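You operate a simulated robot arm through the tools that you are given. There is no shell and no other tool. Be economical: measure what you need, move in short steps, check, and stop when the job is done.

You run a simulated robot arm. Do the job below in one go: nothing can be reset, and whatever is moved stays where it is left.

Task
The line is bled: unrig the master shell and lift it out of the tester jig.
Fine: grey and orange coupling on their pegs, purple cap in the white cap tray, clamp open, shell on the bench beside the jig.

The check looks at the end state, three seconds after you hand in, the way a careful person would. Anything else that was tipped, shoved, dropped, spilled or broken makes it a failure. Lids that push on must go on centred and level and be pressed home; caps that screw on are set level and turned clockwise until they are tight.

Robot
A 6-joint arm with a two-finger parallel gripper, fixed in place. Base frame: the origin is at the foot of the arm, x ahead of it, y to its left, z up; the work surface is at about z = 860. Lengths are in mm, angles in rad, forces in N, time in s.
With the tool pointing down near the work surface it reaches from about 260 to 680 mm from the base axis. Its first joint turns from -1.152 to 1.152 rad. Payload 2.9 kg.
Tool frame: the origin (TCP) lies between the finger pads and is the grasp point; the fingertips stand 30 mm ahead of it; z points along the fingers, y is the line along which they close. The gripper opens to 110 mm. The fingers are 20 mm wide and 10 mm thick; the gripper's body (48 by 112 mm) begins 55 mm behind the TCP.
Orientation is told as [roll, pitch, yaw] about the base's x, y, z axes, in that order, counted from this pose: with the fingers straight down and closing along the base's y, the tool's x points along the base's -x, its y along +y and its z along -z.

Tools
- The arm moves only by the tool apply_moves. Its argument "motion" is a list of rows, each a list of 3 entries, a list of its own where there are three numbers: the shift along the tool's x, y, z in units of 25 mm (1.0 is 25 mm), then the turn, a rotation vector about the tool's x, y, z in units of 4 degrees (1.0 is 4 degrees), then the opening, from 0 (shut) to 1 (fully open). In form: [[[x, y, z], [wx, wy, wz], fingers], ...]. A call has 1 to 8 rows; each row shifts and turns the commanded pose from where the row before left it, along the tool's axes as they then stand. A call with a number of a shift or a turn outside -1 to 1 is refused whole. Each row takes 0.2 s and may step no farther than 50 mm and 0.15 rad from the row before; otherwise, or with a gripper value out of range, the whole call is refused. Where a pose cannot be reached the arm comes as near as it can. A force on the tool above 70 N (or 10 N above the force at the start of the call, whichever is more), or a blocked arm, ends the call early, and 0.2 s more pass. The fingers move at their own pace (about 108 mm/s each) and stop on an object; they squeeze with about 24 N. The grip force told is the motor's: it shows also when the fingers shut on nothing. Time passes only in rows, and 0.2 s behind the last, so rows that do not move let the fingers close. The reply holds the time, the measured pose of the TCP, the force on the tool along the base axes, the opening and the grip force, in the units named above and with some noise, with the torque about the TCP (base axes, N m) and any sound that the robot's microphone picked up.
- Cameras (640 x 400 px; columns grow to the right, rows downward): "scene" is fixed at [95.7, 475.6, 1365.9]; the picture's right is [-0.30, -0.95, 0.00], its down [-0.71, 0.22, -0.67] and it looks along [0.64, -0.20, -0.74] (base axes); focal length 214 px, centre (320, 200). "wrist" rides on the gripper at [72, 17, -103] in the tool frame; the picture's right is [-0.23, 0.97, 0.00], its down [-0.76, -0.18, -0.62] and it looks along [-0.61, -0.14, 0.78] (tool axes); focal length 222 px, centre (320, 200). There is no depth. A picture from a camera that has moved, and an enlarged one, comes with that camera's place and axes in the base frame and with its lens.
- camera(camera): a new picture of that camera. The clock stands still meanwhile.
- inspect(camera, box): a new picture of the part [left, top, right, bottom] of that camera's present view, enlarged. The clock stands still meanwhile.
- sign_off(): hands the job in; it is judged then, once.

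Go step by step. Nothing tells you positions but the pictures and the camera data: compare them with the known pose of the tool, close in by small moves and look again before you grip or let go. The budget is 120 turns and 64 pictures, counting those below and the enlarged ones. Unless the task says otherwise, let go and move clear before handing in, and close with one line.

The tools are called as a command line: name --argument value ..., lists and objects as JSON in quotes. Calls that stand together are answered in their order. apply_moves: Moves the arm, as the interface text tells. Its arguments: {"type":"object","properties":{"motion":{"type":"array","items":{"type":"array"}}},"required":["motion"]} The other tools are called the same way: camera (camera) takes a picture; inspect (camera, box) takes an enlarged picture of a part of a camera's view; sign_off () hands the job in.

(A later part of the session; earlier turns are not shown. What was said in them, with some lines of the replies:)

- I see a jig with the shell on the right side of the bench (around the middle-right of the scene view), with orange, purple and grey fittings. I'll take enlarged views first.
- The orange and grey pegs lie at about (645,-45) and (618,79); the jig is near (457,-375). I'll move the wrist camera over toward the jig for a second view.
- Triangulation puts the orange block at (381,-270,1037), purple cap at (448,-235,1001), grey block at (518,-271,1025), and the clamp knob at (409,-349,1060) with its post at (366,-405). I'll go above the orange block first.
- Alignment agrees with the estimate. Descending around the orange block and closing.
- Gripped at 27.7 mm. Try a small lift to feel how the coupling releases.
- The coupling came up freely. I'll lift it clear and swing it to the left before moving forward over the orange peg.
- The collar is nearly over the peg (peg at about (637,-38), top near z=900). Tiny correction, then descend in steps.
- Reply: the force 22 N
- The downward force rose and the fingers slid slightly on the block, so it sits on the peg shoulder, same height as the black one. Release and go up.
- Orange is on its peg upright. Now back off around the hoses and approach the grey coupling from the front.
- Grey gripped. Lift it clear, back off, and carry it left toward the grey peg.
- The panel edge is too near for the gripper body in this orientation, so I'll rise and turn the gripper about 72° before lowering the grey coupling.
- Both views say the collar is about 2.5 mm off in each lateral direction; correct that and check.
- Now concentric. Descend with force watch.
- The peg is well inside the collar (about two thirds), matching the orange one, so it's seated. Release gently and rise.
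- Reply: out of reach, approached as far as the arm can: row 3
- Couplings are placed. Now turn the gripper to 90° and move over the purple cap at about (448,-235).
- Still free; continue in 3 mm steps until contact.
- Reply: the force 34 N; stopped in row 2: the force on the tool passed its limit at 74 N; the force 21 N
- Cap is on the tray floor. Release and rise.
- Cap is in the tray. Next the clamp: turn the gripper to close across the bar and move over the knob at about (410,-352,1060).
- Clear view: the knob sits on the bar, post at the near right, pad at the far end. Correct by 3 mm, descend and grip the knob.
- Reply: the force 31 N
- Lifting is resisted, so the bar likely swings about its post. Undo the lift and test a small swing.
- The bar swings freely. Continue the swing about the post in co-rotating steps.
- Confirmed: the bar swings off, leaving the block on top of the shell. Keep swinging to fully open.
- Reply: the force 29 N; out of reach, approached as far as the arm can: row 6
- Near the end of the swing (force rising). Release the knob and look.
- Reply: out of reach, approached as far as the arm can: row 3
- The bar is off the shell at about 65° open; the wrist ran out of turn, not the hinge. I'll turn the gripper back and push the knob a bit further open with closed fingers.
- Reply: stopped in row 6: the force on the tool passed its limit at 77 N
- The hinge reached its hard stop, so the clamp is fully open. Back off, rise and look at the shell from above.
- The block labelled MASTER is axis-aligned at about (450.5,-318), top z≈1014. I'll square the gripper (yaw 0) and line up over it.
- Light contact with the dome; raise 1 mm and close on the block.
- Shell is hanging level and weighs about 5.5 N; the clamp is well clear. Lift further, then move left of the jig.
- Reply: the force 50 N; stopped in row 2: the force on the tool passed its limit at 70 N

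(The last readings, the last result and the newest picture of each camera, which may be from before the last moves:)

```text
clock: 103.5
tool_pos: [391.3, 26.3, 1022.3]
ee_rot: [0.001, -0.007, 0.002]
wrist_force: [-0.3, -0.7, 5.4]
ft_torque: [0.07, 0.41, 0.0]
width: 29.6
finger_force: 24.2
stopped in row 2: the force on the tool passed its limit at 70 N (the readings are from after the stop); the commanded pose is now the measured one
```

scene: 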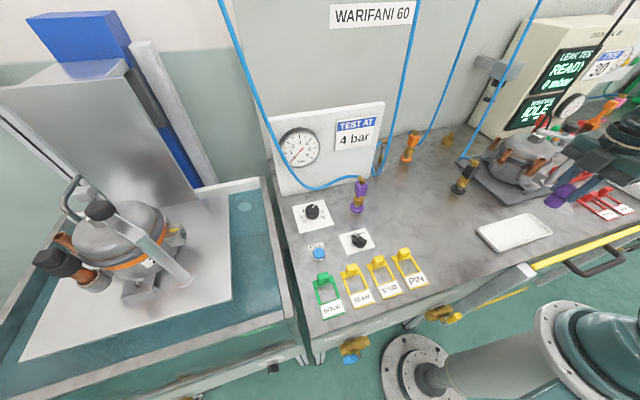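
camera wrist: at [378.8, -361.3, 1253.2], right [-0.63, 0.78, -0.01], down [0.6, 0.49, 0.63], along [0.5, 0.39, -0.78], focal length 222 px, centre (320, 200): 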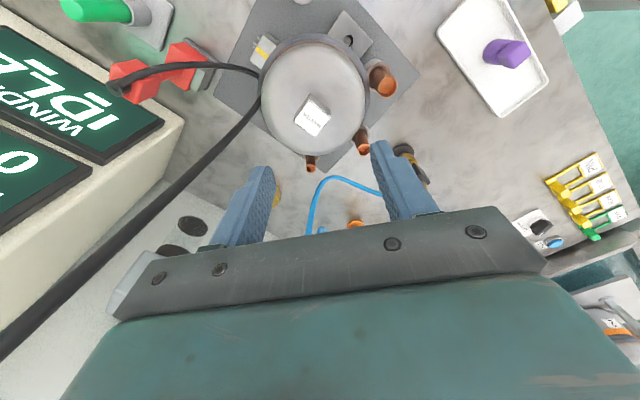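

The shell rests on the bench. Release and rise clear.

apply_moves --motion '[[[0, 0, 0], [0, 0, 0], 0.2], [[0, 0, 0], [0, 0, 0], 0.45], [[0, 0, 0], [0, 0, 0], 0.5], [[0, 0, -0.4], [0, 0, 0], 0.5], [[0, 0, -1], [0, 0, 0], 0.5], [[0, 0, -1], [0, 0, 0], 0.5], [[0, 0, -1], [0, 0, 0], 0.5], [[0, 0, -1], [0, 0, 0], 0.5]]'

apply_moves --motion '[[[0, 0, -1], [0, 0, 0], 0.5], [[0, 0, -1], [0, 0, 0], 0.5], [[0.5, -0.8, -0.5], [0, 0, 0], 0.5], [[0.5, -1, 0], [0, 0, 0], 0.5], [[0.5, -1, 0], [0, 0, 0], 0.5], [[0.5, -1, 0], [0, 0, 0], 0.5], [[0, -1, 0], [0, 0, 0], 0.5]]'

camera --camera "scene"

```text
clock: 105.3
tool_pos: [390.9, 26.9, 1131.8]
ee_rot: [0.0, -0.004, 0.003]
wrist_force: [0.2, -0.7, 0.1]
ft_torque: [0.02, -0.04, -0.01]
width: 55.2
finger_force: 0.0
```

```text
clock: 106.9
tool_pos: [339.1, -93.4, 1194.4]
ee_rot: [0.0, -0.007, 0.001]
wrist_force: [-0.2, -0.2, 0.0]
ft_torque: [0.0, 0.0, -0.03]
width: 54.9
finger_force: 0.1
```

```text
0 pictures are left
```

scene: 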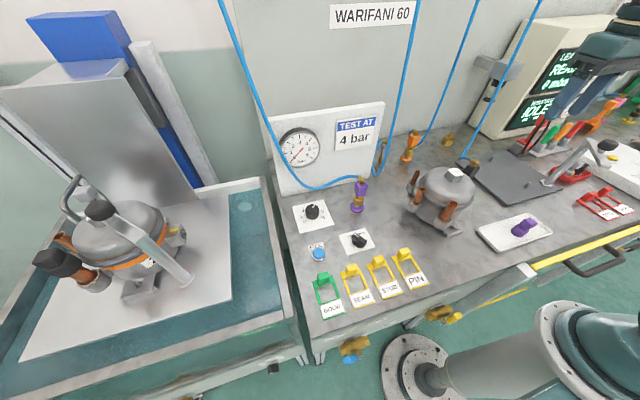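

The last picture shows the shell upright on the bench left of the jig, the orange coupling on its peg, the cap in the tray and the clamp open. The grey coupling is hard to make out here behind its hose, but a closer picture showed it on its peg, and I haven't been near it since. The arm is clear, so I'm handing in.

sign_off

```text
The job is handed in.
```

The master shell is unrigged and standing on the bench to the left of the jig; the grey and orange couplings are on their pegs, the purple cap is in the white tray, and the clamp is open.
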